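You operate a simulated robot arm through the tools that you are given. There is no shell and no other tool. Be economical: measure what you need, move in short steps, check, and stop when the job is done.

You run a simulated robot arm. Do the job below in one go: nothing can be reset, and whatever is moved stays where it is left.

Task
Measure the salts in the red band cup and stand it on Pass or Hold.
Fine: over 50 ppm is Hold; rinse the probe in the Rinse cup, stand it back in the probe stand and switch the salts meter off; leave the orange trim slider.

It is judged by the outcome, as a careful person would: the job done as asked, and still so three seconds after it is handed in. It fails if anything else is knocked over, pushed out of place, dropped, spilled or broken.

Robot
A 7-joint arm with a two-finger parallel gripper, fixed in place. Base frame: the origin is at the foot of the arm, x ahead of it, y to its left, z up; the work surface is at about z = 0. Readings come in mm, rad, newtons and seconds.
With the tool pointing down near the work surface it reaches from about 220 to 580 mm from the base axis. Its first joint turns from -1.152 to 1.152 rad. Payload 2.5 kg.
The TCP is the grasp point between the finger pads, 23 mm short of the fingertips. In the tool frame z runs along the fingers and y along their closing line. Largest opening 94 mm; finger width 38, thickness 10; the body of the gripper, 54 by 96 mm, starts 39 mm behind the TCP.
Orientation is that of the tool frame in the base frame, as [roll, pitch, yaw] about the fixed x, y, z axes, in that order (R = Rz(yaw) Ry(pitch) Rx(roll)). With the fingers straight down and closing along the base's y, the tool's x points along the base's -x, its y along +y and its z along -z.

Tools
- The arm moves only by the tool move_arm. Its argument "steps" is a list of rows, each a list of 3 entries, a list of its own where there are three numbers: the shift along the tool's x, y, z in cm, then the turn, a rotation vector about the tool's x, y, z in rad, then the finger opening in cm, from 0 to 9.4. In form: [[[x, y, z], [ax, ay, az], jaw], ...]. A call has 1 to 20 rows; each row is the pose to reach, as a shift and turn from the pose commanded when the call began, along the tool's axes at that moment. A row lasts 0.2 s, in which the tool goes at most 50 mm and 0.15 rad; a call with a longer step from one row to the next is refused whole, and so is a gripper value outside its range. A pose out of reach is approached as far as the arm can. The call stops where the force on the tool passes 90 N (or 10 N more than at its start, if that is more) or the arm is blocked; 0.2 s more then pass. Each finger travels about 108 mm/s and halts on what it meets, pressing with about 39 N; the grip force reading is that of the motor and also rises with nothing between the fingers. The clock runs only during rows and for 0.2 s after the last one: add rows that repeat a pose to give the fingers time. It gives the time, the measured TCP pose, the force on the tool (base axes), the opening and the grip force at its end, in the units of the frame above (readings bear some noise).
- Cameras (640 x 400 px; columns grow to the right, rows downward): "scene" is fixed at [91.7, -387.8, 560.9]; the picture's right is [0.97, -0.26, 0.00], its down [-0.13, -0.49, -0.86] and it looks along [0.22, 0.83, -0.51] (base axes); focal length 224 px, centre (320, 200). "wrist" rides on the gripper at [-39, 0, -44] in the tool frame; the picture's right is [0.00, -1.00, 0.00], its down [0.97, 0.00, -0.24] and it looks along [0.24, 0.00, 0.97] (tool axes); focal length 218 px, centre (320, 200).
- get_image(camera): a new picture of that camera. The clock stands still meanwhile.
- point_at(camera, pixels): for up to 12 pixels [column, row] of the newest picture of that camera ("zoom" is the newest enlarged one), the place [x, y, z] in the base frame of the surface seen there, good to about 2 mm, but the place of the scene camera against the robot may be out by one fixed shift of up to 12 mm in any direction. The clock stands still meanwhile.
- close_up(camera, box): a new picture of the part [left, top, right, bottom] of that camera's present view, enlarged. The clock stands still meanwhile.
- sign_off(): hands the job in; it is judged then, once.

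Work in short steps. Measure before you move; look again where a grasp or a placing could have gone wrong, and mend it. You have 80 turns and 54 pictures in all, those below and enlarged ones among them. Open the gripper and draw the arm clear of the work before you hand the job in, unless the task says otherwise; then end with one line.

The tools are called after ">>>" as a command line: name --argument value ..., lists and objects as JSON in quotes. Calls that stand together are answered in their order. move_arm: Moves the arm, as the interface text tells. Its arguments: {"type":"object","properties":{"steps":{"type":"array"}},"required":["steps"]} The other tools are called the same way: get_image (camera) takes a picture; point_at (camera, pixels) gives the place of the surface under pixels of a picture; close_up (camera, box) takes an enlarged picture of a part of a camera's view; sign_off () hands the job in.

At the start:

```text
time_s: 0.0
eef_pos: [377.2, 139.6, 476.9]
ee_rot: [-3.141, 0.0, -3.141]
contact_force: [-0.2, -0.4, -0.5]
gripper_width: 94.1
grasp_force: 0.1
```

scene: 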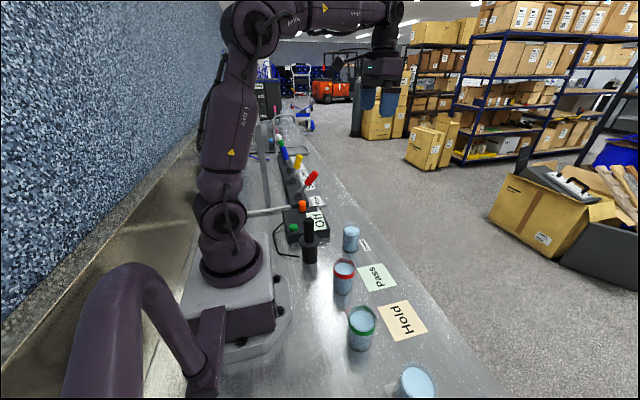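
wrist: 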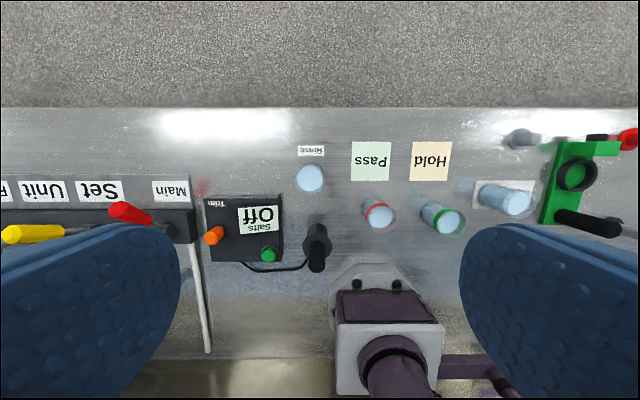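

The wrist view shows the meter (about 245,230), the probe in its stand (317,245), the Rinse cup (310,178), the red band cup (380,214), and the Pass and Hold cards. I'll enlarge these areas first.

>>> close_up --camera "wrist" --box '[180, 130, 340, 290]'

>>> close_up --camera "scene" --box '[220, 140, 440, 360]'

>>> point_at --camera "wrist" --pixels '[[310, 178], [380, 214], [317, 228], [317, 260], [214, 236], [268, 254], [371, 161], [431, 161], [440, 220], [318, 240], [259, 214], [230, 255]]'

>>> point_at --camera "scene" --pixels '[[351, 231], [344, 267], [309, 224], [309, 240], [310, 258], [293, 228], [302, 206], [376, 277], [402, 318], [320, 222], [351, 246], [343, 290]]'

```text
2.50 times, centred on (260, 210) of wrist
```

zoom: 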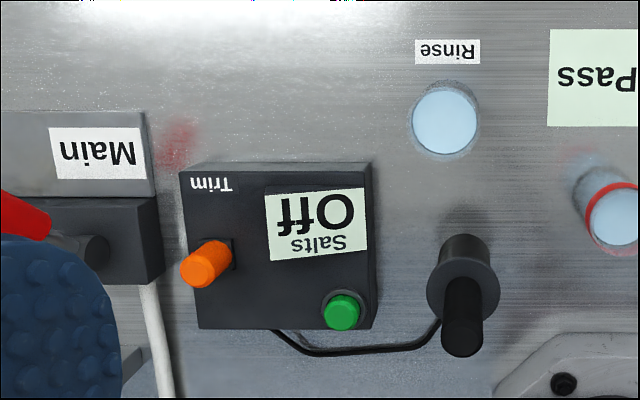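

```text
1.82 times, centred on (330, 250) of scene
```

zoom: 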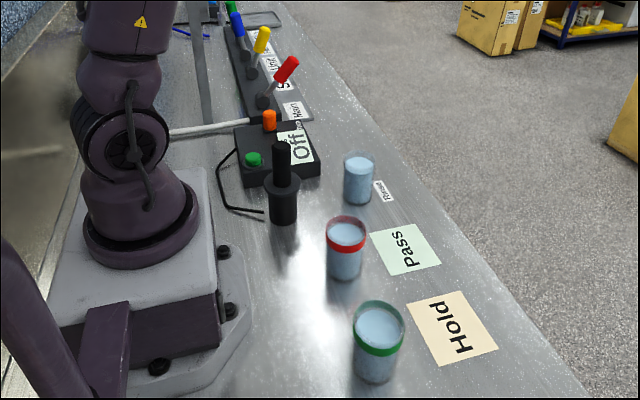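

```text
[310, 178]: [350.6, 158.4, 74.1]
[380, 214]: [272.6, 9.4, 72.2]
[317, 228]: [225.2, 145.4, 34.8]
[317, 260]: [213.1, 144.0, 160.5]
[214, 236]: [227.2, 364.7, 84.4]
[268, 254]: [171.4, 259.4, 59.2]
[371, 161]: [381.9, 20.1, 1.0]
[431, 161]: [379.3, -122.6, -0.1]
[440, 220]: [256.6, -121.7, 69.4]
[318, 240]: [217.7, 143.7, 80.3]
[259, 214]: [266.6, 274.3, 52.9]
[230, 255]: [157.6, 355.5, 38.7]
```

```text
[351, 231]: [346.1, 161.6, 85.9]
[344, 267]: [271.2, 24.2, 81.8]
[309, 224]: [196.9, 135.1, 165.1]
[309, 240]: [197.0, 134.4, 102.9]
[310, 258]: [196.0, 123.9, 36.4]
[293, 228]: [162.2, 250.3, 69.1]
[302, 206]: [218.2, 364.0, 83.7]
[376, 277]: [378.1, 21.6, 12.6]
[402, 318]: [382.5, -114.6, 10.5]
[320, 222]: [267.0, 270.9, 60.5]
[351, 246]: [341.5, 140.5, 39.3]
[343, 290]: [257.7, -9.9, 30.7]
```

The probe handle is at about (205,144), top z≈160. The button is at (171,259,59), the red cup at (272,9) and the Rinse cup at (350,158). I'll close the fingers and move to hover over the button for a closer look.

>>> move_arm --steps '[[[2.7, 1.6, 3.2], [0, 0, 0], 8], [[5.4, 3.2, 6.4], [0, 0, 0], 6], [[8.1, 4.8, 9.6], [0, 0, 0], 4], [[10.8, 6.4, 12.8], [0, 0, 0], 2], [[13.5, 8, 16], [0, 0, 0], 0], [[16.2, 9.6, 19.2], [0, 0, 0], 0], [[18.7, 11, 22], [0, 0, 0], 0], [[18.7, 11, 22], [0, 0, 0], 0]]'

>>> get_image --camera "wrist"

```text
time_s: 1.8
eef_pos: [188.5, 248.6, 253.8]
ee_rot: [3.14, -0.001, -3.141]
contact_force: [-1.3, 0.3, 0.0]
gripper_width: 0.1
grasp_force: 39.1
```

```text
49 pictures are left
```

wrist: 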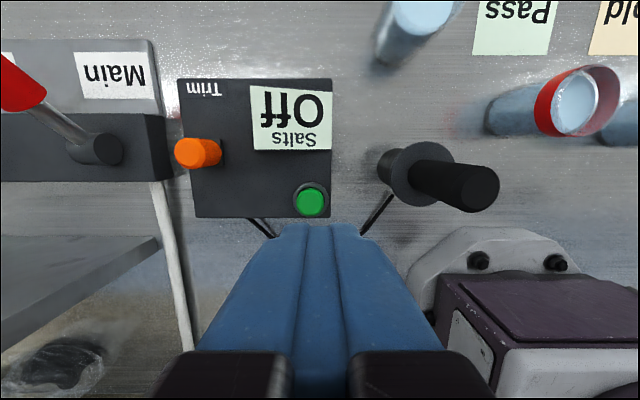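

The button is at (311,201) and the probe's handle and stand flange are clearly visible. I'll measure both from here.

>>> point_at --camera "wrist" --pixels '[[311, 201], [311, 190], [301, 202], [327, 185], [285, 195], [464, 190], [490, 187], [430, 152], [405, 165], [420, 200], [327, 212], [190, 210]]'

>>> close_up --camera "wrist" --box '[260, 120, 520, 280]'

```text
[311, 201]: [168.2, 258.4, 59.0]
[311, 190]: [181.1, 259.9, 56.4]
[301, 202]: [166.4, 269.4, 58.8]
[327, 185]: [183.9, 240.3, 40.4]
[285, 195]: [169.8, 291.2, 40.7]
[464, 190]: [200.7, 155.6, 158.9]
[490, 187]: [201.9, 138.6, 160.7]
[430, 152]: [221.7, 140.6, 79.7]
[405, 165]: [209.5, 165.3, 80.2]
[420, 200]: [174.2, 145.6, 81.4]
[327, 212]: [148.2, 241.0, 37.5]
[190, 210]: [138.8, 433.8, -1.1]
```

```text
2.46 times, centred on (390, 200) of wrist
```

zoom: 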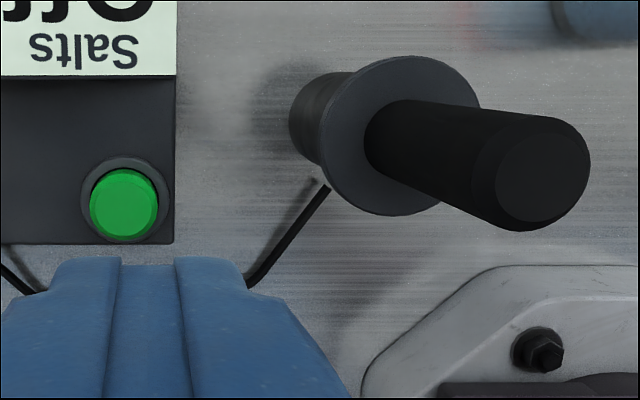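

The button cap is centred at about (168,259), top z≈59, well proud of the box at z≈40. I'll come down to about 8 mm above it with the fingers closed.

>>> move_arm --steps '[[[2.0, 1.0, 3.5], [0, 0, 0], 0], [[2.0, 1.0, 7.5], [0, 0, 0], 0], [[2.0, 1.0, 11.5], [0, 0, 0], 0], [[2.0, 1.0, 14.5], [0, 0, 0], 0], [[2.0, 1.0, 16.4], [0, 0, 0], 0], [[2.0, 1.0, 16.4], [0, 0, 0], 0]]'

>>> get_image --camera "scene"

```text
time_s: 3.2
eef_pos: [169.3, 259.5, 91.4]
ee_rot: [3.141, 0.001, -3.14]
contact_force: [0.3, 0.4, -0.4]
gripper_width: 0.0
grasp_force: 38.9
```

```text
47 pictures are left
```

scene: 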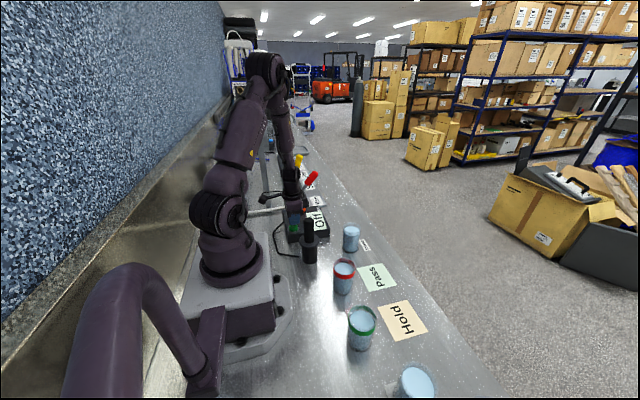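

The TCP is at z 91.4, so the fingertips are at about z 68. I'll press down about 13 mm in small steps, then rise back up.

>>> move_arm --steps '[[[0, 0, 0.6], [0, 0, 0], 0], [[0, 0, 1.0], [0, 0, 0], 0], [[0, 0, 1.3], [0, 0, 0], 0], [[0, 0, 1.3], [0, 0, 0], 0]]'

>>> close_up --camera "scene" --box '[260, 170, 360, 270]'

```text
time_s: 4.2
eef_pos: [170.4, 259.1, 80.2]
ee_rot: [3.141, 0.0, 3.141]
contact_force: [-1.4, 0.6, 1.7]
gripper_width: 0.3
grasp_force: 39.1
```

```text
4.00 times, centred on (310, 220) of scene
```

zoom: 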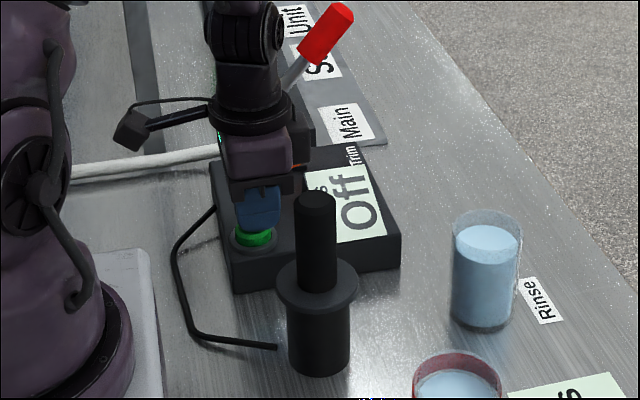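

The display still reads Off, with only light contact (1.7 N). I'll press a few millimetres further.

>>> move_arm --steps '[[[0, 0, 0.2], [0, 0, 0], 0], [[0, 0, 0.4], [0, 0, 0], 0], [[0, 0, 0.5], [0, 0, 0], 0], [[0, 0, 0.5], [0, 0, 0], 0]]'

>>> close_up --camera "scene" --box '[260, 170, 360, 270]'

```text
time_s: 5.0
eef_pos: [171.2, 259.6, 78.2]
ee_rot: [3.14, 0.004, 3.141]
contact_force: [-2.2, -5.0, 21.7]
gripper_width: 0.1
grasp_force: 39.0
stopped in row 3: the force on the tool passed its limit (the readings are from after the stop); the commanded pose is now the measured one
```

```text
4.00 times, centred on (310, 220) of scene
```

zoom: 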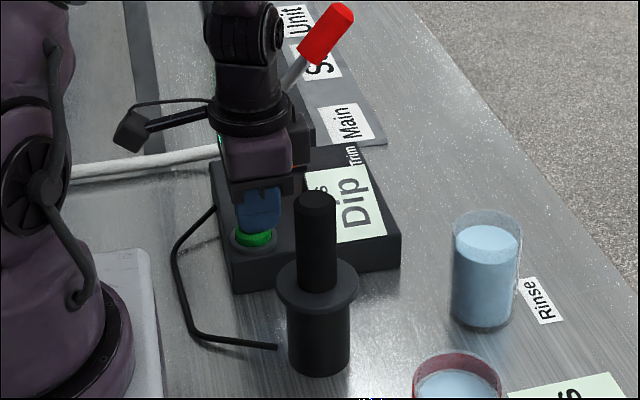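

The display now shows "Dip", so the meter is on. I'll rise straight up, open the fingers and move over the probe to look at it.

>>> move_arm --steps '[[[0, 0, -3], [0, 0, 0], 0], [[0, 0, -7], [0, 0, 0], 0], [[0, 0, -11.5], [0, 0, 0], 0], [[0, 0, -16], [0, 0, 0], 0], [[-1.0, -3, -18], [0, 0, 0], 2], [[-2.0, -6, -18], [0, 0, 0], 4], [[-2.8, -9, -18], [0, 0, 0], 6], [[-3.2, -11.5, -18], [0, 0, 0], 7], [[-3.2, -11.5, -18], [0, 0, 0], 7]]'

>>> get_image --camera "wrist"

```text
time_s: 7.0
eef_pos: [202.9, 143.0, 256.1]
ee_rot: [3.139, 0.001, 3.141]
contact_force: [0.0, 0.4, 0.4]
gripper_width: 69.7
grasp_force: 0.1
```

```text
44 pictures are left
```

wrist: 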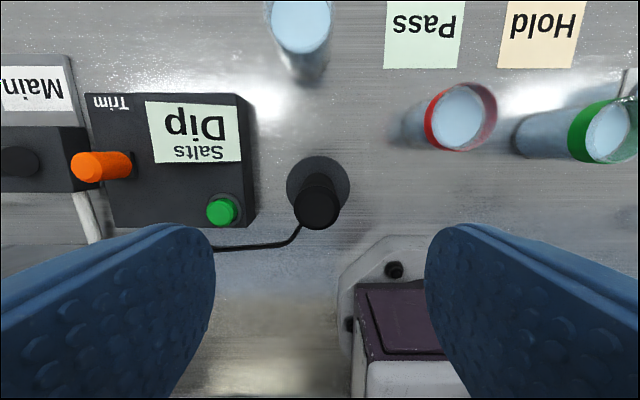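

The handle top is at (316,208), almost centred between the fingers. I'll measure its edges, the stand flange and the cups.

>>> point_at --camera "wrist" --pixels '[[316, 208], [316, 192], [316, 225], [298, 208], [336, 208], [318, 163], [289, 185], [347, 185], [430, 115], [496, 110], [302, 25], [461, 117]]'

>>> close_up --camera "wrist" --box '[260, 140, 380, 240]'

```text
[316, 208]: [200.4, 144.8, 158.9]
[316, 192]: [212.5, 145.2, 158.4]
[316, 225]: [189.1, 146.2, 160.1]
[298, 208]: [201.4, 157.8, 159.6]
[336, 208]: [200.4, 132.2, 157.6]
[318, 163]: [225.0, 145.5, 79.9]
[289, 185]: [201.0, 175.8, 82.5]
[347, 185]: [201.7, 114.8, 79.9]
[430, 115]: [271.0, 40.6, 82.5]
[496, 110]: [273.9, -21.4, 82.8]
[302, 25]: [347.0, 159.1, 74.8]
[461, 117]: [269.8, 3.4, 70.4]
```

```text
4.00 times, centred on (320, 190) of wrist
```

zoom: 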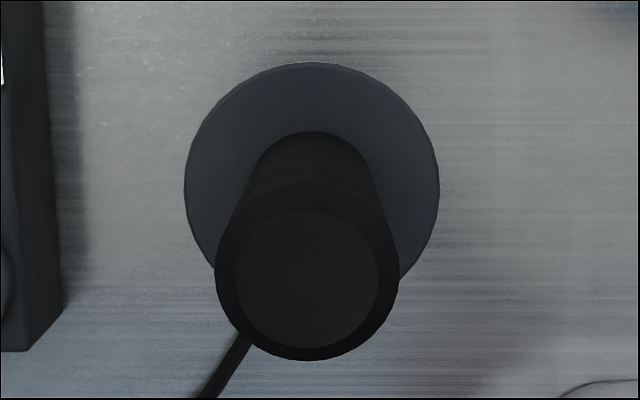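

The handle is centred at (201,145), about 27 mm across, top z 159. I'll go down to TCP z≈130, with fingertips at 107 above the flange, and then close.

>>> move_arm --steps '[[[0.2, 0.2, 4], [0, 0, 0], 7], [[0.2, 0.2, 8], [0, 0, 0], 7], [[0.2, 0.2, 11], [0, 0, 0], 7], [[0.2, 0.2, 12.6], [0, 0, 0], 7], [[0.2, 0.2, 12.6], [0, 0, 0], 5], [[0.2, 0.2, 12.6], [0, 0, 0], 3], [[0.2, 0.2, 12.6], [0, 0, 0], 1], [[0.2, 0.2, 12.6], [0, 0, 0], 1], [[0.2, 0.2, 12.6], [0, 0, 0], 1]]'

>>> close_up --camera "scene" --box '[250, 150, 370, 270]'

```text
time_s: 9.0
eef_pos: [201.3, 147.7, 132.4]
ee_rot: [3.139, 0.002, 3.141]
contact_force: [0.5, -0.2, -0.6]
gripper_width: 30.9
grasp_force: 39.1
```

```text
3.33 times, centred on (310, 210) of scene
```

zoom: 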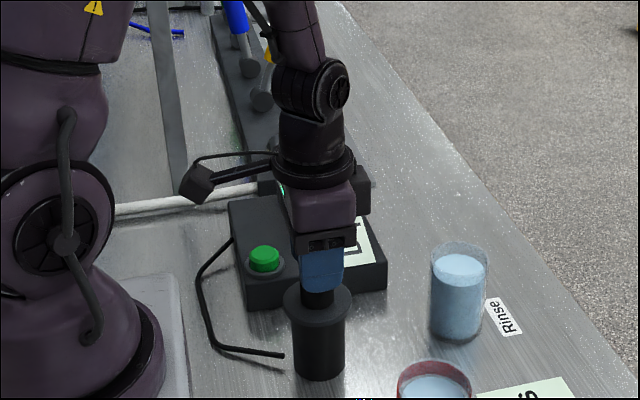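

The handle is gripped (opening 30.9). I'll lift straight up; the shaft length is unknown, so I'll go 12 cm and look.

>>> move_arm --steps '[[[0, 0, -1], [0, 0, 0], 1], [[0, 0, -3], [0, 0, 0], 1], [[0, 0, -5], [0, 0, 0], 1], [[0, 0, -7], [0, 0, 0], 1], [[0, 0, -9], [0, 0, 0], 1], [[0, 0, -12], [0, 0, 0], 1], [[0, 0, -12], [0, 0, 0], 1]]'

>>> close_up --camera "scene" --box '[240, 90, 420, 290]'

```text
time_s: 10.6
eef_pos: [200.7, 148.2, 253.2]
ee_rot: [3.14, 0.003, -3.141]
contact_force: [0.7, -0.3, 0.1]
gripper_width: 30.8
grasp_force: 39.0
```

```text
2.00 times, centred on (330, 190) of scene
```

zoom: 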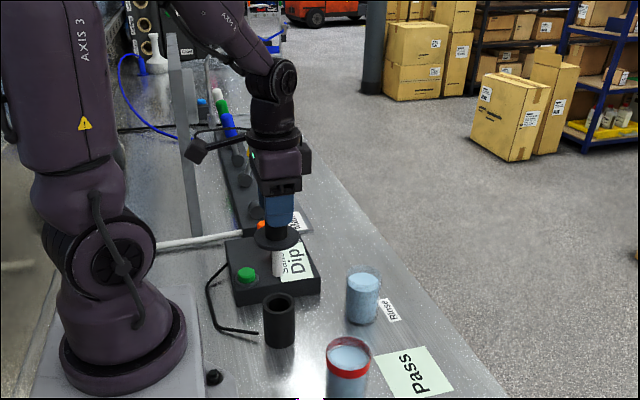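

The flange belongs to the probe, with a white shaft below it. I'll measure the shaft tip, flange and the open stand.

>>> close_up --camera "scene" --box '[285, 180, 345, 270]'

>>> get_image --camera "wrist"

```text
4.44 times, centred on (315, 225) of scene
```

zoom: 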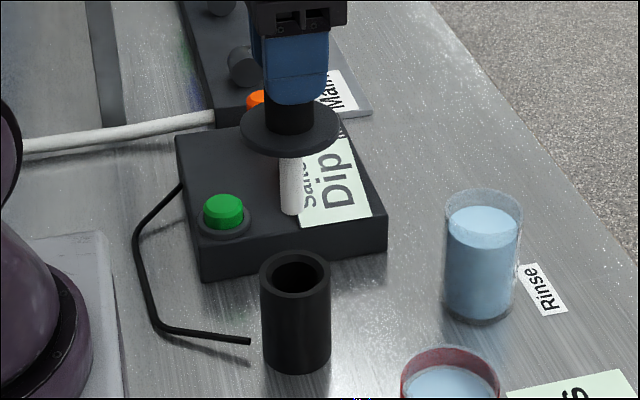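

```text
39 pictures are left
```

wrist: 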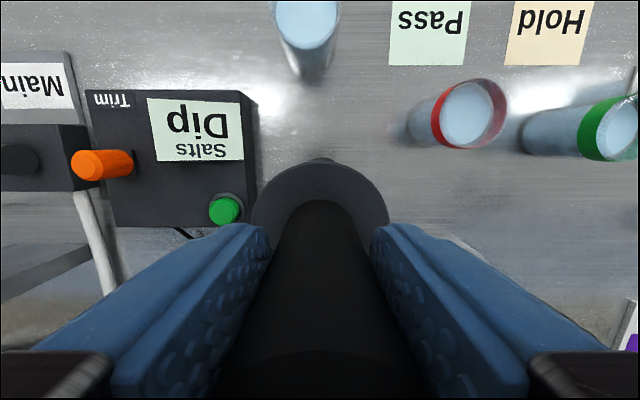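

>>> point_at --camera "zoom" --pixels '[[290, 210], [290, 165], [280, 190], [298, 190], [290, 148], [296, 257], [262, 275], [330, 275], [296, 290], [485, 195], [450, 355], [450, 385]]'

>>> point_at --camera "wrist" --pixels '[[320, 180], [256, 215], [388, 215], [434, 117], [505, 105], [470, 85], [468, 115], [463, 147], [276, 10], [338, 10], [307, 25], [306, 45]]'

```text
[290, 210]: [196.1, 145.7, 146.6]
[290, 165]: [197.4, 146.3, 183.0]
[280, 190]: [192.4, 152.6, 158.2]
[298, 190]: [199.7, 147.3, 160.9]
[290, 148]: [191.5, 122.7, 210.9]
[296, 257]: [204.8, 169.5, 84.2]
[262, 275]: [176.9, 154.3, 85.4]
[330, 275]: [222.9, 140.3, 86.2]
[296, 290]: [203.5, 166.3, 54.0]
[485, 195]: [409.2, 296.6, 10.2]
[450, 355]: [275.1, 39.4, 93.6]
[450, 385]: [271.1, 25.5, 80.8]
```

```text
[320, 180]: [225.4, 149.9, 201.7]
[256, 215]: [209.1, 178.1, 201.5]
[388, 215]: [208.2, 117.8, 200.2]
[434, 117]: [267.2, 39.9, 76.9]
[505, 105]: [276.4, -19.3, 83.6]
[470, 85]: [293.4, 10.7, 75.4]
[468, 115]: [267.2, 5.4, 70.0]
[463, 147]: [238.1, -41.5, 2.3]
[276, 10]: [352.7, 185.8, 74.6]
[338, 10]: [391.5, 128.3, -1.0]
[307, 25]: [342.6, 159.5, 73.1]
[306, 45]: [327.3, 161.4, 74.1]
```

The shaft tip is about 120 mm below the TCP and the flange underside about 57 mm below. The red cup is centred at about (272,10), rim z 83, liquid z 71. I'll move over it at the current height.

>>> move_arm --steps '[[[-1.0, -2.0, 0], [0, 0, 0], 1], [[-2.5, -5, 0], [0, 0, 0], 1], [[-4.2, -8, 0], [0, 0, 0], 1], [[-5.8, -11, 0], [0, 0, 0], 1], [[-6.8, -13, 0], [0, 0, 0], 1], [[-7.1, -13.8, 0], [0, 0, 0], 1], [[-7.1, -13.8, 0], [0, 0, 0], 1], [[-7.1, -13.8, 0], [0, 0, 0], 1]]'

>>> close_up --camera "scene" --box '[280, 180, 440, 340]'

>>> get_image --camera "wrist"

```text
time_s: 12.4
eef_pos: [269.8, 7.6, 252.0]
ee_rot: [3.141, 0.001, -3.141]
contact_force: [-0.4, 0.2, 0.0]
gripper_width: 30.7
grasp_force: 39.2
```

```text
2.50 times, centred on (360, 260) of scene
```

zoom: 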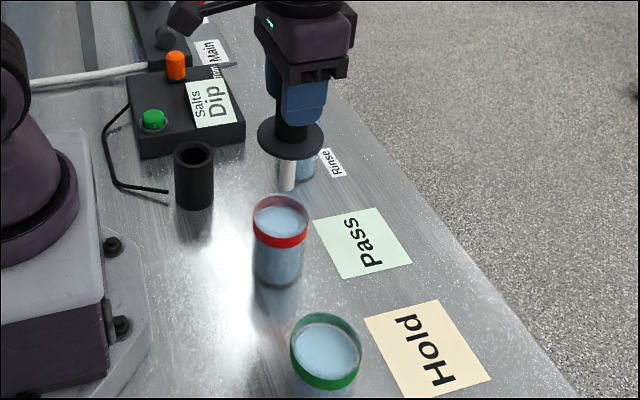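

```text
37 pictures are left
```

wrist: 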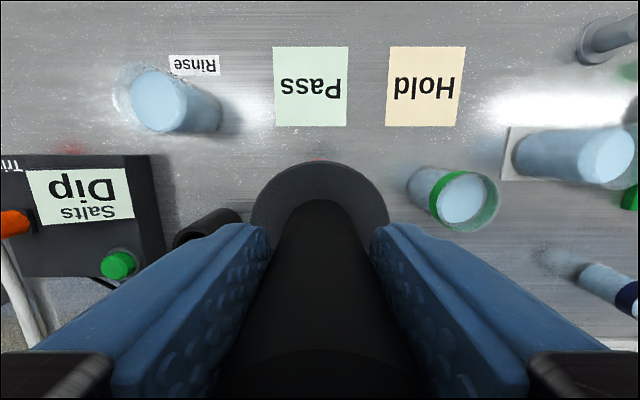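

I'll compare the shaft tip with the cup rim in the same scene frame, so the camera's fixed offset cancels out.

>>> point_at --camera "zoom" --pixels '[[287, 188], [280, 180], [294, 180], [287, 165], [253, 215], [308, 217], [280, 194], [280, 237], [280, 220], [262, 134], [322, 142], [282, 204]]'

```text
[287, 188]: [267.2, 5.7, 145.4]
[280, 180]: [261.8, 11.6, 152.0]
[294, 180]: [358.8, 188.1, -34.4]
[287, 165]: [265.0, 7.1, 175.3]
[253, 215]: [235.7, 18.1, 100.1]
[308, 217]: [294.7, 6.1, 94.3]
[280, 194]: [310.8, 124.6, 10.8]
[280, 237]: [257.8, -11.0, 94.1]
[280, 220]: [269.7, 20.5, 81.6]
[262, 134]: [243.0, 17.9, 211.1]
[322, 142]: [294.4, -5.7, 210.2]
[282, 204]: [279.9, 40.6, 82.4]
```

The shaft is within a few mm of the cup centre and has about 19 mm of radial margin. I'll shift +4 mm in y and descend 9.7 cm in short steps.

>>> move_arm --steps '[[[0, 0.4, 0], [0, 0, 0], 1], [[0, 0.4, 2], [0, 0, 0], 1], [[0, 0.4, 4], [0, 0, 0], 1], [[0, 0.4, 5.5], [0, 0, 0], 1], [[0, 0.4, 7], [0, 0, 0], 1], [[0, 0.4, 8], [0, 0, 0], 1], [[0, 0.4, 9], [0, 0, 0], 1], [[0, 0.4, 9.7], [0, 0, 0], 1], [[0, 0.4, 9.7], [0, 0, 0], 1], [[0, 0.4, 9.7], [0, 0, 0], 1]]'

>>> close_up --camera "scene" --box '[280, 180, 400, 300]'

```text
time_s: 14.6
eef_pos: [270.7, 14.0, 154.3]
ee_rot: [3.141, 0.003, -3.14]
contact_force: [0.4, -0.1, -0.5]
gripper_width: 31.0
grasp_force: 38.6
```

```text
3.33 times, centred on (340, 240) of scene
```

zoom: 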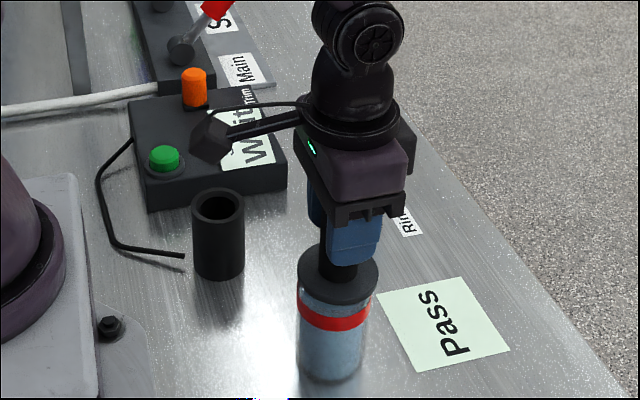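

The shaft is in the liquid and the display reads "Wait". I'll hold still for a few seconds.

>>> move_arm --steps '[[[0, 0, 0], [0, 0, 0], 1], [[0, 0, 0], [0, 0, 0], 1], [[0, 0, 0], [0, 0, 0], 1], [[0, 0, 0], [0, 0, 0], 1], [[0, 0, 0], [0, 0, 0], 1], [[0, 0, 0], [0, 0, 0], 1], [[0, 0, 0], [0, 0, 0], 1], [[0, 0, 0], [0, 0, 0], 1], [[0, 0, 0], [0, 0, 0], 1], [[0, 0, 0], [0, 0, 0], 1], [[0, 0, 0], [0, 0, 0], 1], [[0, 0, 0], [0, 0, 0], 1], [[0, 0, 0], [0, 0, 0], 1], [[0, 0, 0], [0, 0, 0], 1], [[0, 0, 0], [0, 0, 0], 1], [[0, 0, 0], [0, 0, 0], 1], [[0, 0, 0], [0, 0, 0], 1], [[0, 0, 0], [0, 0, 0], 1], [[0, 0, 0], [0, 0, 0], 1], [[0, 0, 0], [0, 0, 0], 1]]'

>>> close_up --camera "scene" --box '[300, 200, 370, 250]'

>>> get_image --camera "wrist"

```text
time_s: 18.8
eef_pos: [270.8, 13.4, 154.4]
ee_rot: [3.139, 0.002, 3.141]
contact_force: [-0.1, 0.2, 0.1]
gripper_width: 30.9
grasp_force: 39.1
```

```text
8.00 times, centred on (335, 225) of scene
```

zoom: 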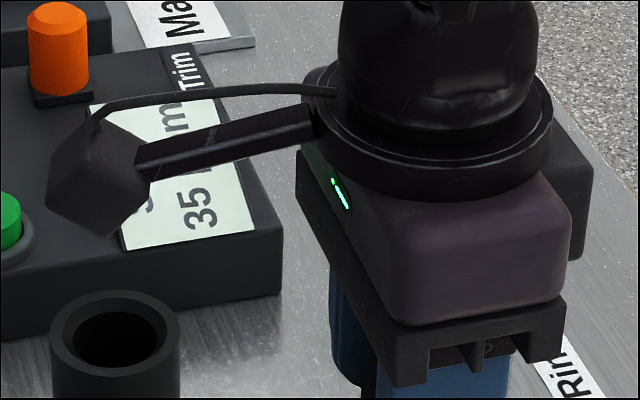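

```text
34 pictures are left
```

wrist: 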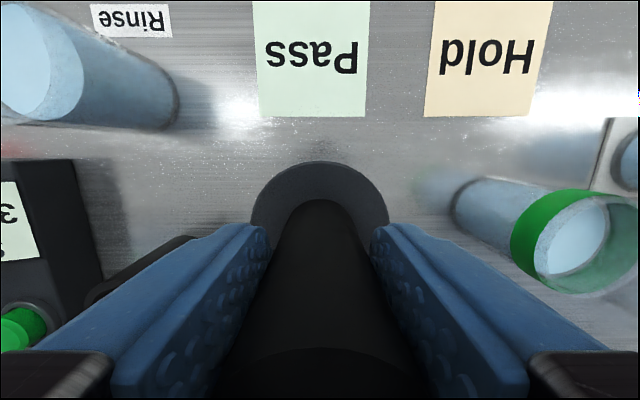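

The display shows "35 … m", partly hidden by the wrist camera bracket. I'll turn the tool in place about its own axis (the probe is round) so I can read the whole display.

>>> move_arm --steps '[[[0, 0, 0], [0, 0, -0.12], 1], [[0, 0, 0], [0, 0, -0.24], 1], [[0, 0, 0], [0, 0, -0.36], 1], [[0, 0, 0], [0, 0, -0.48], 1], [[0, 0, 0], [0, 0, -0.6], 1], [[0, 0, 0], [0, 0, -0.6], 1], [[0, 0, 0], [0, 0, -0.6], 1]]'

>>> close_up --camera "scene" --box '[290, 190, 380, 300]'

```text
time_s: 20.4
eef_pos: [270.6, 12.1, 154.2]
ee_rot: [-3.141, 0.003, -2.542]
contact_force: [0.3, -0.3, 0.4]
gripper_width: 31.0
grasp_force: 38.9
```

```text
3.64 times, centred on (335, 245) of scene
```

zoom: 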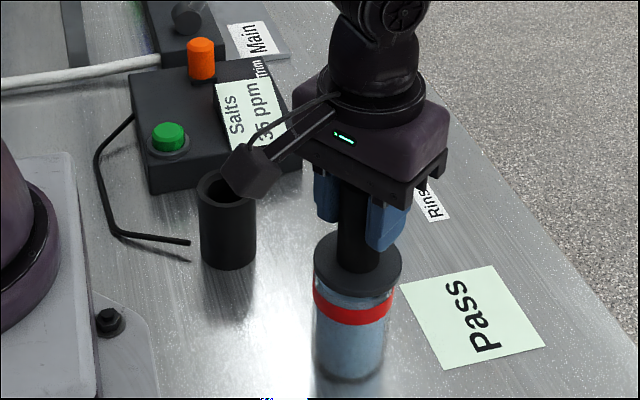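

It reads "35 ppm". I'll enlarge it once more to confirm it has settled, before rinsing.

>>> close_up --camera "scene" --box '[335, 205, 375, 235]'

>>> close_up --camera "scene" --box '[340, 205, 380, 230]'

```text
13.33 times, centred on (355, 220) of scene
```

zoom: 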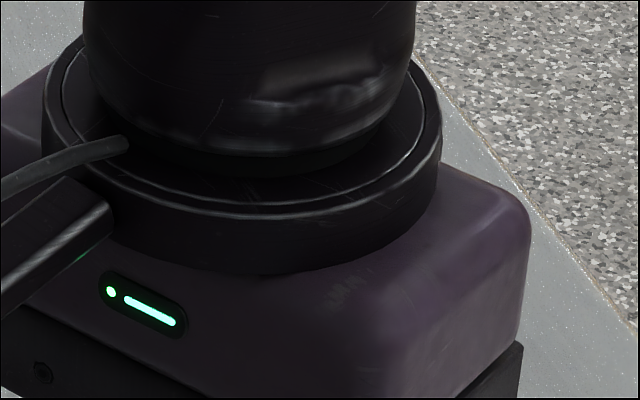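

```text
16.00 times, centred on (360, 218) of scene
```

zoom: 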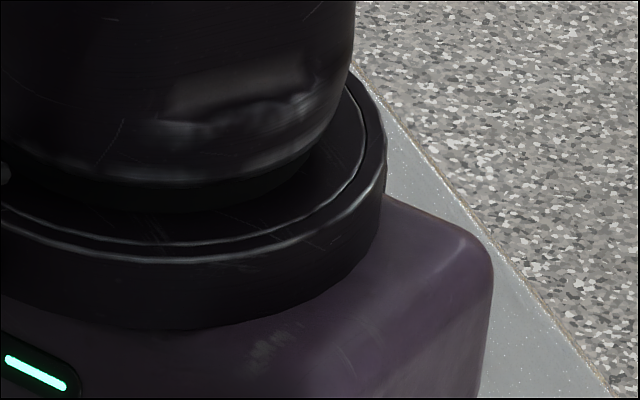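

I aimed the box wrongly; the display is at about scene (316,220).

>>> close_up --camera "scene" --box '[296, 205, 336, 235]'

```text
13.33 times, centred on (316, 220) of scene
```

zoom: 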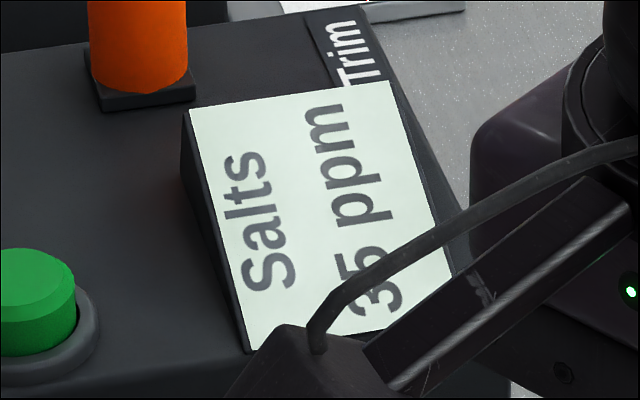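

35 ppm is not over 50, so the cup goes on Pass. Now I'll raise the probe straight out and turn the tool back.

>>> move_arm --steps '[[[0, 0, -2], [0, 0, 0], 1], [[0, 0, -4], [0, 0, 0], 1], [[0, 0, -6], [0, 0, 0], 1], [[0, 0, -8], [0, 0, 0], 1], [[0, 0, -9.7], [0, 0, 0.12], 1], [[0, 0, -9.7], [0, 0, 0.24], 1], [[0, 0, -9.7], [0, 0, 0.36], 1], [[0, 0, -9.7], [0, 0, 0.48], 1], [[0, 0, -9.7], [0, 0, 0.6], 1], [[0, 0, -9.7], [0, 0, 0.6], 1]]'

>>> get_image --camera "wrist"

```text
time_s: 22.6
eef_pos: [270.8, 12.5, 251.0]
ee_rot: [-3.142, 0.002, 3.139]
contact_force: [-0.1, -0.5, -0.6]
gripper_width: 30.9
grasp_force: 38.9
```

```text
29 pictures are left
```

wrist: 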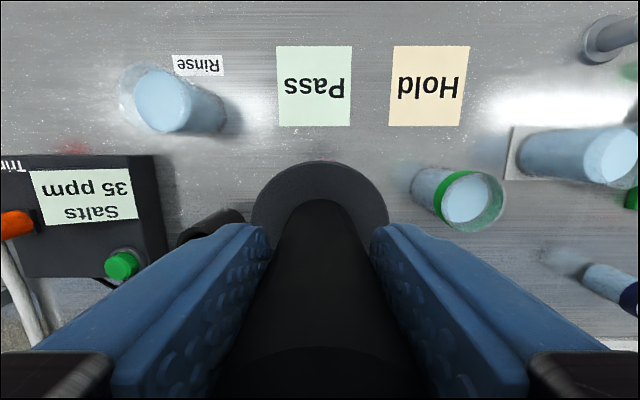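

The wrist view also shows a clear "35 ppm". I'll measure the Rinse cup from here: its liquid is centred at about (163,102).

>>> point_at --camera "wrist" --pixels '[[163, 100], [137, 100], [188, 105], [162, 74], [165, 128], [122, 90], [128, 110], [145, 68], [314, 87]]'

>>> close_up --camera "wrist" --box '[100, 40, 240, 150]'

```text
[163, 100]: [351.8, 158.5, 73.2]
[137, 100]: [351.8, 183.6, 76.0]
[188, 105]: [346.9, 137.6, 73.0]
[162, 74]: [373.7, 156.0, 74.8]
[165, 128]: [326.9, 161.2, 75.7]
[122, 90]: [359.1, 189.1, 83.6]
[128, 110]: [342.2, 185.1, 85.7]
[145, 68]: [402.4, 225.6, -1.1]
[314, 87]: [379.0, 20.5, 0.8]
```

```text
3.64 times, centred on (170, 95) of wrist
```

zoom: 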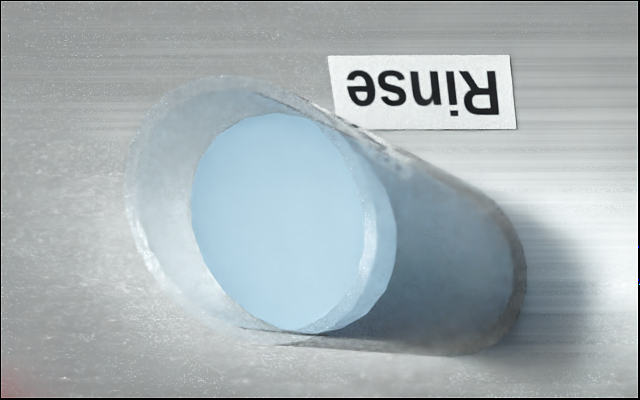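

The Rinse cup is centred at about (350,160), liquid z 74, rim around z 85–91. I'll move over it at the same height.

>>> move_arm --steps '[[[-1, 0, 0], [0, 0, 0], 1], [[-2.5, 2.5, 0], [0, 0, 0], 1], [[-4.0, 5.5, 0], [0, 0, 0], 1], [[-5.5, 8.5, 0], [0, 0, 0], 1], [[-7, 11.5, 0], [0, 0, 0], 1], [[-7.7, 13.7, 0], [0, 0, 0], 1], [[-7.9, 14.7, 0], [0, 0, 0], 1], [[-7.9, 14.7, 0], [0, 0, 0], 1], [[-7.9, 14.7, 0], [0, 0, 0], 1]]'

>>> close_up --camera "scene" --box '[300, 160, 420, 270]'

```text
time_s: 24.6
eef_pos: [349.0, 158.7, 252.6]
ee_rot: [3.14, 0.002, 3.141]
contact_force: [-0.2, -0.7, 0.0]
gripper_width: 30.9
grasp_force: 38.2
```

```text
3.64 times, centred on (360, 215) of scene
```

zoom: 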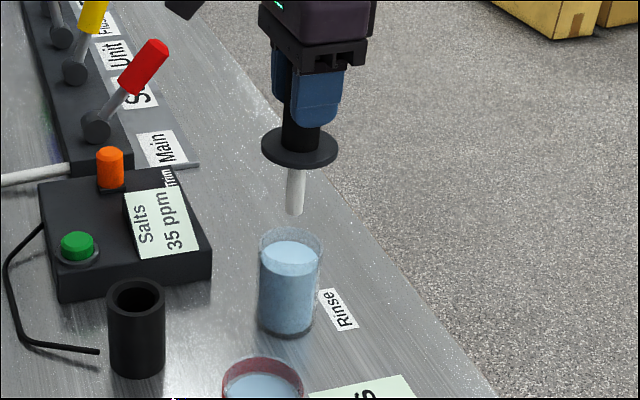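

The shaft at (295,212) hangs over the middle of the cup at (291,245). I'll descend 9.4 cm, hold for 2 s and look.

>>> move_arm --steps '[[[0, 0, 2], [0, 0, 0], 1], [[0, 0, 4], [0, 0, 0], 1], [[0, 0, 5.5], [0, 0, 0], 1], [[0, 0, 7], [0, 0, 0], 1], [[0, 0, 8], [0, 0, 0], 1], [[0, 0, 9], [0, 0, 0], 1], [[0, 0, 9.4], [0, 0, 0], 1], [[0, 0, 9.4], [0, 0, 0], 1], [[0, 0, 9.4], [0, 0, 0], 1], [[0, 0, 9.4], [0, 0, 0], 1], [[0, 0, 9.4], [0, 0, 0], 1], [[0, 0, 9.4], [0, 0, 0], 1], [[0, 0, 9.4], [0, 0, 0], 1], [[0, 0, 9.4], [0, 0, 0], 1], [[0, 0, 9.4], [0, 0, 0], 1], [[0, 0, 9.4], [0, 0, 0], 1], [[0, 0, 9.4], [0, 0, 0], 1]]'

>>> close_up --camera "scene" --box '[290, 180, 410, 270]'

```text
time_s: 28.2
eef_pos: [349.4, 159.0, 158.4]
ee_rot: [3.14, 0.002, 3.141]
contact_force: [-0.3, 0.0, -0.9]
gripper_width: 30.7
grasp_force: 39.6
```

```text
4.44 times, centred on (350, 225) of scene
```

zoom: 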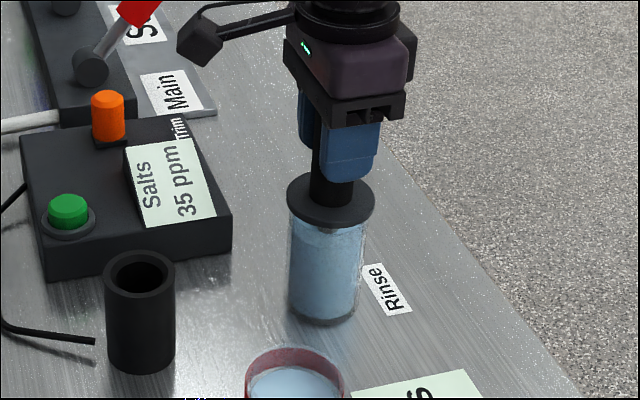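

The shaft is well immersed. I'll dip 4 mm deeper to be sure the whole wetted length is rinsed, then raise it out.

>>> move_arm --steps '[[[0, 0, 0.4], [0, 0, 0], 1], [[0, 0, 0.4], [0, 0, 0], 1], [[0, 0, 0.4], [0, 0, 0], 1], [[0, 0, 0.4], [0, 0, 0], 1], [[0, 0, 0.4], [0, 0, 0], 1], [[0, 0, -1.5], [0, 0, 0], 1], [[0, 0, -3.5], [0, 0, 0], 1], [[0, 0, -5.5], [0, 0, 0], 1], [[0, 0, -7.5], [0, 0, 0], 1], [[0, 0, -9.4], [0, 0, 0], 1], [[0, 0, -9.4], [0, 0, 0], 1], [[0, 0, -9.4], [0, 0, 0], 1], [[0, 0, -9.4], [0, 0, 0], 1]]'

```text
time_s: 31.0
eef_pos: [349.0, 158.6, 252.6]
ee_rot: [3.138, 0.001, 3.14]
contact_force: [0.5, 0.4, 0.1]
gripper_width: 31.0
grasp_force: 38.7
```

The probe is clear of the rinse water. I'll return to directly over the stand, where I picked it up.

>>> move_arm --steps '[[[2, 0, 0], [0, 0, 0], 1], [[5, -0.4, 0], [0, 0, 0], 1], [[8, -0.8, 0], [0, 0, 0], 1], [[11, -1.1, 0], [0, 0, 0], 1], [[13.5, -1.2, 0], [0, 0, 0], 1], [[15, -1.3, 0], [0, 0, 0], 1], [[15, -1.3, 0], [0, 0, 0], 1], [[15, -1.3, 0], [0, 0, 0], 1]]'

>>> close_up --camera "scene" --box '[275, 190, 345, 270]'

```text
time_s: 32.8
eef_pos: [200.8, 144.8, 252.1]
ee_rot: [3.139, 0.003, -3.141]
contact_force: [0.3, -0.2, -0.4]
gripper_width: 30.9
grasp_force: 39.1
```

```text
5.00 times, centred on (310, 230) of scene
```

zoom: 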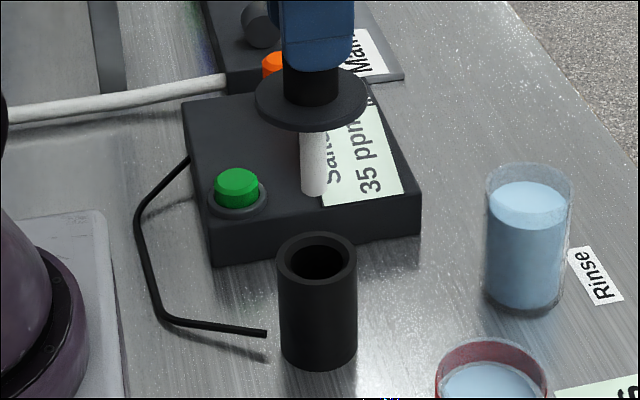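

The shaft is at (313,190) and the stand mouth at (317,258). I'll compare them in the same frame.

>>> point_at --camera "zoom" --pixels '[[313, 188], [303, 172], [313, 172], [323, 172], [280, 258], [354, 258], [317, 236], [317, 280], [287, 260], [347, 260], [257, 98], [366, 98]]'

```text
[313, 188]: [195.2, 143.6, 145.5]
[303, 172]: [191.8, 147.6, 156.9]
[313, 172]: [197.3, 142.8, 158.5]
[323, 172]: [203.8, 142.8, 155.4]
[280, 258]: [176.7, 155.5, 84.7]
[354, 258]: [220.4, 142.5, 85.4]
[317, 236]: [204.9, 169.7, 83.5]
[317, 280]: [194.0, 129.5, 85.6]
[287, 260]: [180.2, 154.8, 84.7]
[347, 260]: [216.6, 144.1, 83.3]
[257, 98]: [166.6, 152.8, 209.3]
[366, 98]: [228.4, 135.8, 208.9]
```

The shaft and stand centres agree to within 2–3 mm. I'll shift +2 mm in y and +1 mm in x, lower most of the way and check.

>>> move_arm --steps '[[[-0.1, 0.2, 0], [0, 0, 0], 1], [[-0.1, 0.2, 2.5], [0, 0, 0], 1], [[-0.1, 0.2, 4.5], [0, 0, 0], 1], [[-0.1, 0.2, 6], [0, 0, 0], 1], [[-0.1, 0.2, 7.5], [0, 0, 0], 1], [[-0.1, 0.2, 9], [0, 0, 0], 1], [[-0.1, 0.2, 9], [0, 0, 0], 1]]'

>>> close_up --camera "scene" --box '[275, 190, 345, 270]'

```text
time_s: 34.4
eef_pos: [199.7, 147.9, 162.3]
ee_rot: [3.14, 0.004, -3.14]
contact_force: [0.1, -0.4, 0.0]
gripper_width: 30.8
grasp_force: 38.9
```

```text
5.00 times, centred on (310, 230) of scene
```

zoom: 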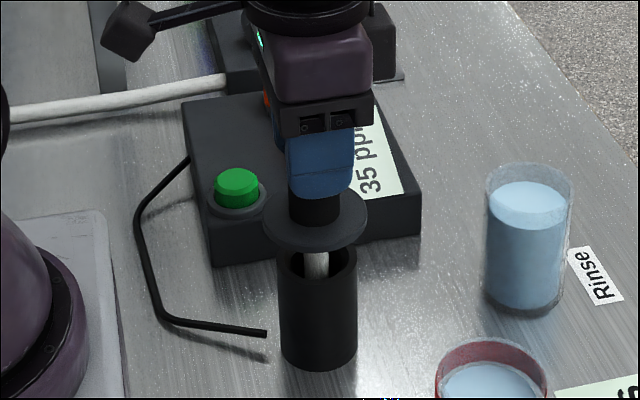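

The shaft is inside the stand with no contact force. I'll lower the last 3 cm gently.

>>> move_arm --steps '[[[0, 0, 1], [0, 0, 0], 1], [[0, 0, 2], [0, 0, 0], 1], [[0, 0, 2.5], [0, 0, 0], 1], [[0, 0, 2.8], [0, 0, 0], 1], [[0, 0, 3.0], [0, 0, 0], 1], [[0, 0, 3.0], [0, 0, 0], 1]]'

>>> close_up --camera "scene" --box '[285, 220, 335, 270]'

```text
time_s: 35.8
eef_pos: [201.5, 148.6, 131.1]
ee_rot: [3.14, 0.003, -3.139]
contact_force: [-14.9, -5.3, 55.1]
gripper_width: 31.1
grasp_force: 38.9
```

```text
8.00 times, centred on (310, 245) of scene
```

zoom: 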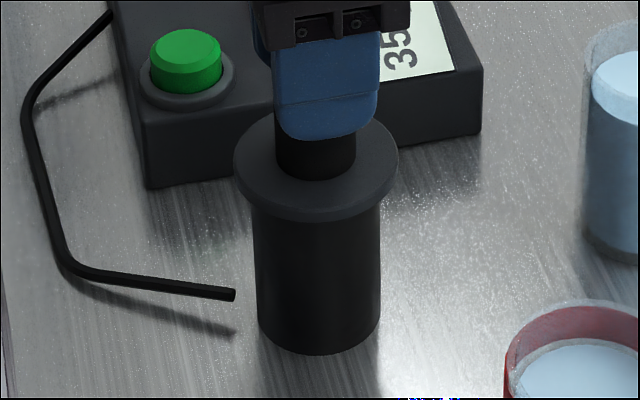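

It is seated (55 N). I'll ease up 1 mm to relax the force, open the fingers and rise clear.

>>> move_arm --steps '[[[0, 0, -0.1], [0, 0, 0], 3], [[0, 0, -0.1], [0, 0, 0], 4], [[0, 0, -0.1], [0, 0, 0], 6], [[0, 0, -0.1], [0, 0, 0], 7], [[0, 0, -0.1], [0, 0, 0], 7], [[0, 0, -3], [0, 0, 0], 7], [[0, 0, -7], [0, 0, 0], 7], [[0, 0, -11], [0, 0, 0], 7], [[0, 0, -12], [0, 0, 0], 7], [[0, 0, -12], [0, 0, 0], 7]]'

>>> get_image --camera "wrist"

```text
time_s: 38.0
eef_pos: [202.9, 148.6, 252.8]
ee_rot: [3.141, 0.001, 3.141]
contact_force: [-0.6, 0.0, -0.3]
gripper_width: 69.9
grasp_force: 0.0
```

```text
22 pictures are left
```

wrist: 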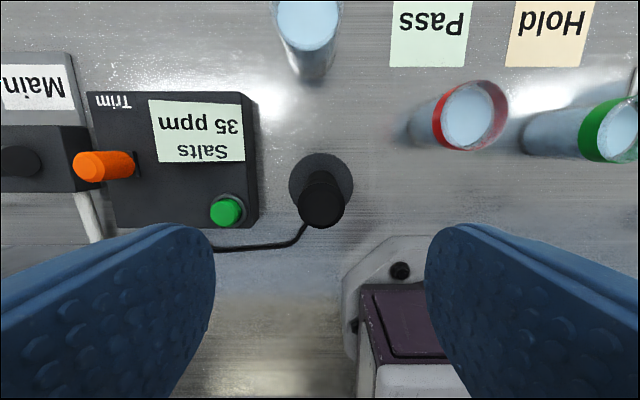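

The probe stands upright in its stand. Next I'll switch the meter off: close the fingers, go over the button at (169.5,259.5) and come down to just above it.

>>> move_arm --steps '[[[0.8, 2.8, 0], [0, 0, 0], 5], [[1.6, 5.6, 0], [0, 0, 0], 3], [[2.4, 8.4, 0], [0, 0, 0], 1], [[3.3, 11.1, 0], [0, 0, 0], 0], [[3.3, 11.1, 0], [0, 0, 0], 0], [[3.3, 11.1, 4], [0, 0, 0], 0], [[3.3, 11.1, 8], [0, 0, 0], 0], [[3.3, 11.1, 12], [0, 0, 0], 0], [[3.3, 11.1, 15], [0, 0, 0], 0], [[3.3, 11.1, 16.2], [0, 0, 0], 0], [[3.3, 11.1, 16.2], [0, 0, 0], 0]]'

```text
time_s: 40.4
eef_pos: [167.5, 259.8, 89.1]
ee_rot: [3.139, 0.004, -3.141]
contact_force: [-0.1, 0.0, 1.2]
gripper_width: 0.1
grasp_force: 38.9
```

The TCP is at z 89 over the button. I'll press it to about z 78 as before.

>>> move_arm --steps '[[[0, 0, 0.5], [0, 0, 0], 0], [[0, 0, 0.8], [0, 0, 0], 0], [[0, 0, 1.0], [0, 0, 0], 0], [[0, 0, 1.15], [0, 0, 0], 0], [[0, 0, 1.15], [0, 0, 0], 0]]'

>>> close_up --camera "scene" --box '[280, 190, 340, 250]'

```text
time_s: 41.6
eef_pos: [168.3, 258.8, 79.7]
ee_rot: [3.14, 0.002, 3.141]
contact_force: [-2.9, -1.7, 12.1]
gripper_width: 0.0
grasp_force: 38.7
```

```text
6.67 times, centred on (310, 220) of scene
```

zoom: 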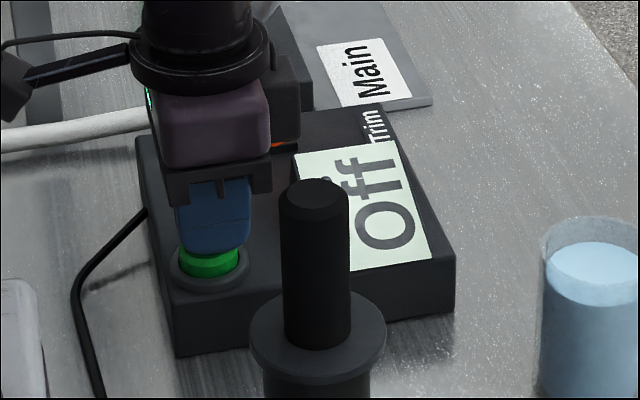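

It's Off. I'll rise, cross over to the red cup with the fingers fully open, and look.

>>> move_arm --steps '[[[0, 0, -3], [0, 0, 0], 0], [[0, 0, -7], [0, 0, 0], 0], [[0, 0, -11], [0, 0, 0], 0], [[0, 0, -15], [0, 0, 0], 0], [[0, 0, -17.5], [0, 0, 0], 0], [[-1.5, -3.5, -17.5], [0, 0, 0], 2], [[-3.2, -7.5, -17.5], [0, 0, 0], 4], [[-4.9, -11.5, -17.5], [0, 0, 0], 6], [[-6.6, -15.5, -17.5], [0, 0, 0], 8], [[-8.3, -19.5, -17.5], [0, 0, 0], 9.2], [[-9.8, -23, -17.5], [0, 0, 0], 9.2], [[-10.4, -24.8, -17.5], [0, 0, 0], 9.2], [[-10.4, -24.8, -17.5], [0, 0, 0], 9.2]]'

>>> get_image --camera "wrist"

```text
time_s: 44.4
eef_pos: [273.0, 10.8, 251.7]
ee_rot: [3.139, 0.001, 3.141]
contact_force: [-0.3, -0.4, -0.5]
gripper_width: 92.1
grasp_force: 0.2
```

```text
20 pictures are left
```

wrist: 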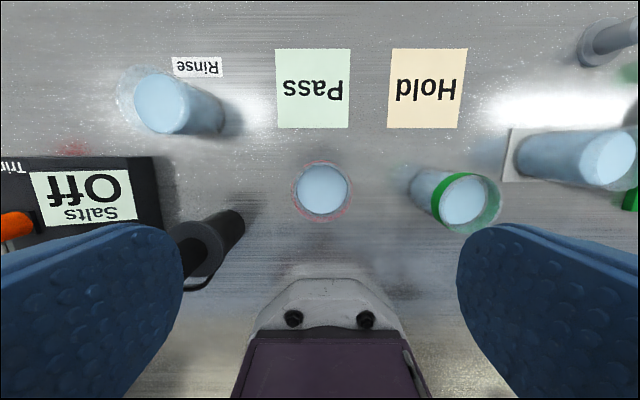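

The display stays Off. I'll measure the red cup rim (centre ≈ (323,191)) and the corners of the Pass card.

>>> point_at --camera "wrist" --pixels '[[323, 190], [293, 190], [352, 190], [322, 161], [322, 221], [278, 51], [348, 52], [280, 126], [347, 126], [298, 190], [347, 190]]'

>>> close_up --camera "wrist" --box '[270, 150, 370, 230]'

```text
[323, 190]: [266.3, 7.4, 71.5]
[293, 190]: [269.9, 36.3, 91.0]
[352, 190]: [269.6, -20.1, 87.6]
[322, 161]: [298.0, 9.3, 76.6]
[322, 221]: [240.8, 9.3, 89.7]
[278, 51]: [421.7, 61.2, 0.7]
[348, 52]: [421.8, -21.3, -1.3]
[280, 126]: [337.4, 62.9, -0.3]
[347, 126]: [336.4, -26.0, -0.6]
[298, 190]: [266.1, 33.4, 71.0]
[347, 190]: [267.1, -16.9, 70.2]
```

```text
5.00 times, centred on (320, 190) of wrist
```

zoom: 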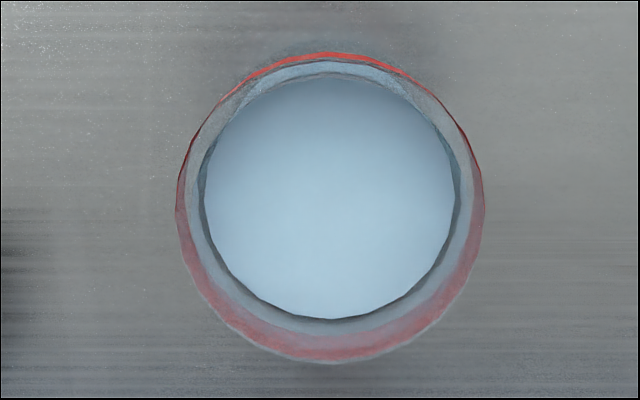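

The cup is centred at (269,8.5), about 57 mm across, rim z≈90. The Pass card is centred at (379,19). I'll descend to TCP z≈62 with the fingers wide open, without closing yet.

>>> move_arm --steps '[[[0.4, -0.2, 3], [0, 0, 0], 9.2], [[0.4, -0.2, 7], [0, 0, 0], 9.2], [[0.4, -0.2, 11], [0, 0, 0], 9.2], [[0.4, -0.2, 14], [0, 0, 0], 9.2], [[0.4, -0.2, 16.5], [0, 0, 0], 9.2], [[0.4, -0.2, 18.2], [0, 0, 0], 9.2], [[0.4, -0.2, 18.9], [0, 0, 0], 9.2], [[0.4, -0.2, 18.9], [0, 0, 0], 9.2]]'

>>> close_up --camera "scene" --box '[290, 210, 410, 320]'

>>> get_image --camera "wrist"

```text
time_s: 46.2
eef_pos: [267.7, 8.4, 64.6]
ee_rot: [3.139, 0.003, 3.14]
contact_force: [-0.2, -0.4, 0.7]
gripper_width: 91.9
grasp_force: 0.1
```

```text
3.64 times, centred on (350, 265) of scene
```

zoom: 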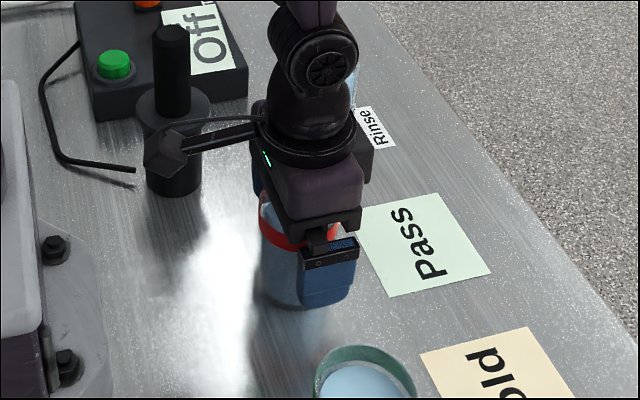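

```text
17 pictures are left
```

wrist: 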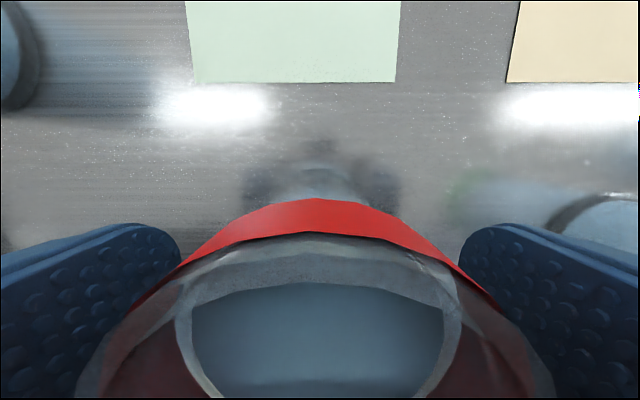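

The cup sits centred between the fingers. I'll close slowly.

>>> move_arm --steps '[[[0, 0, 0], [0, 0, 0], 8], [[0, 0, 0], [0, 0, 0], 7], [[0, 0, 0], [0, 0, 0], 6.4], [[0, 0, 0], [0, 0, 0], 6], [[0, 0, 0], [0, 0, 0], 5.6], [[0, 0, 0], [0, 0, 0], 5.2], [[0, 0, 0], [0, 0, 0], 4.5], [[0, 0, 0], [0, 0, 0], 4.5]]'

```text
time_s: 48.0
eef_pos: [267.8, 8.6, 64.4]
ee_rot: [3.14, 0.002, 3.14]
contact_force: [0.5, -1.2, 2.1]
gripper_width: 57.8
grasp_force: 39.2
```

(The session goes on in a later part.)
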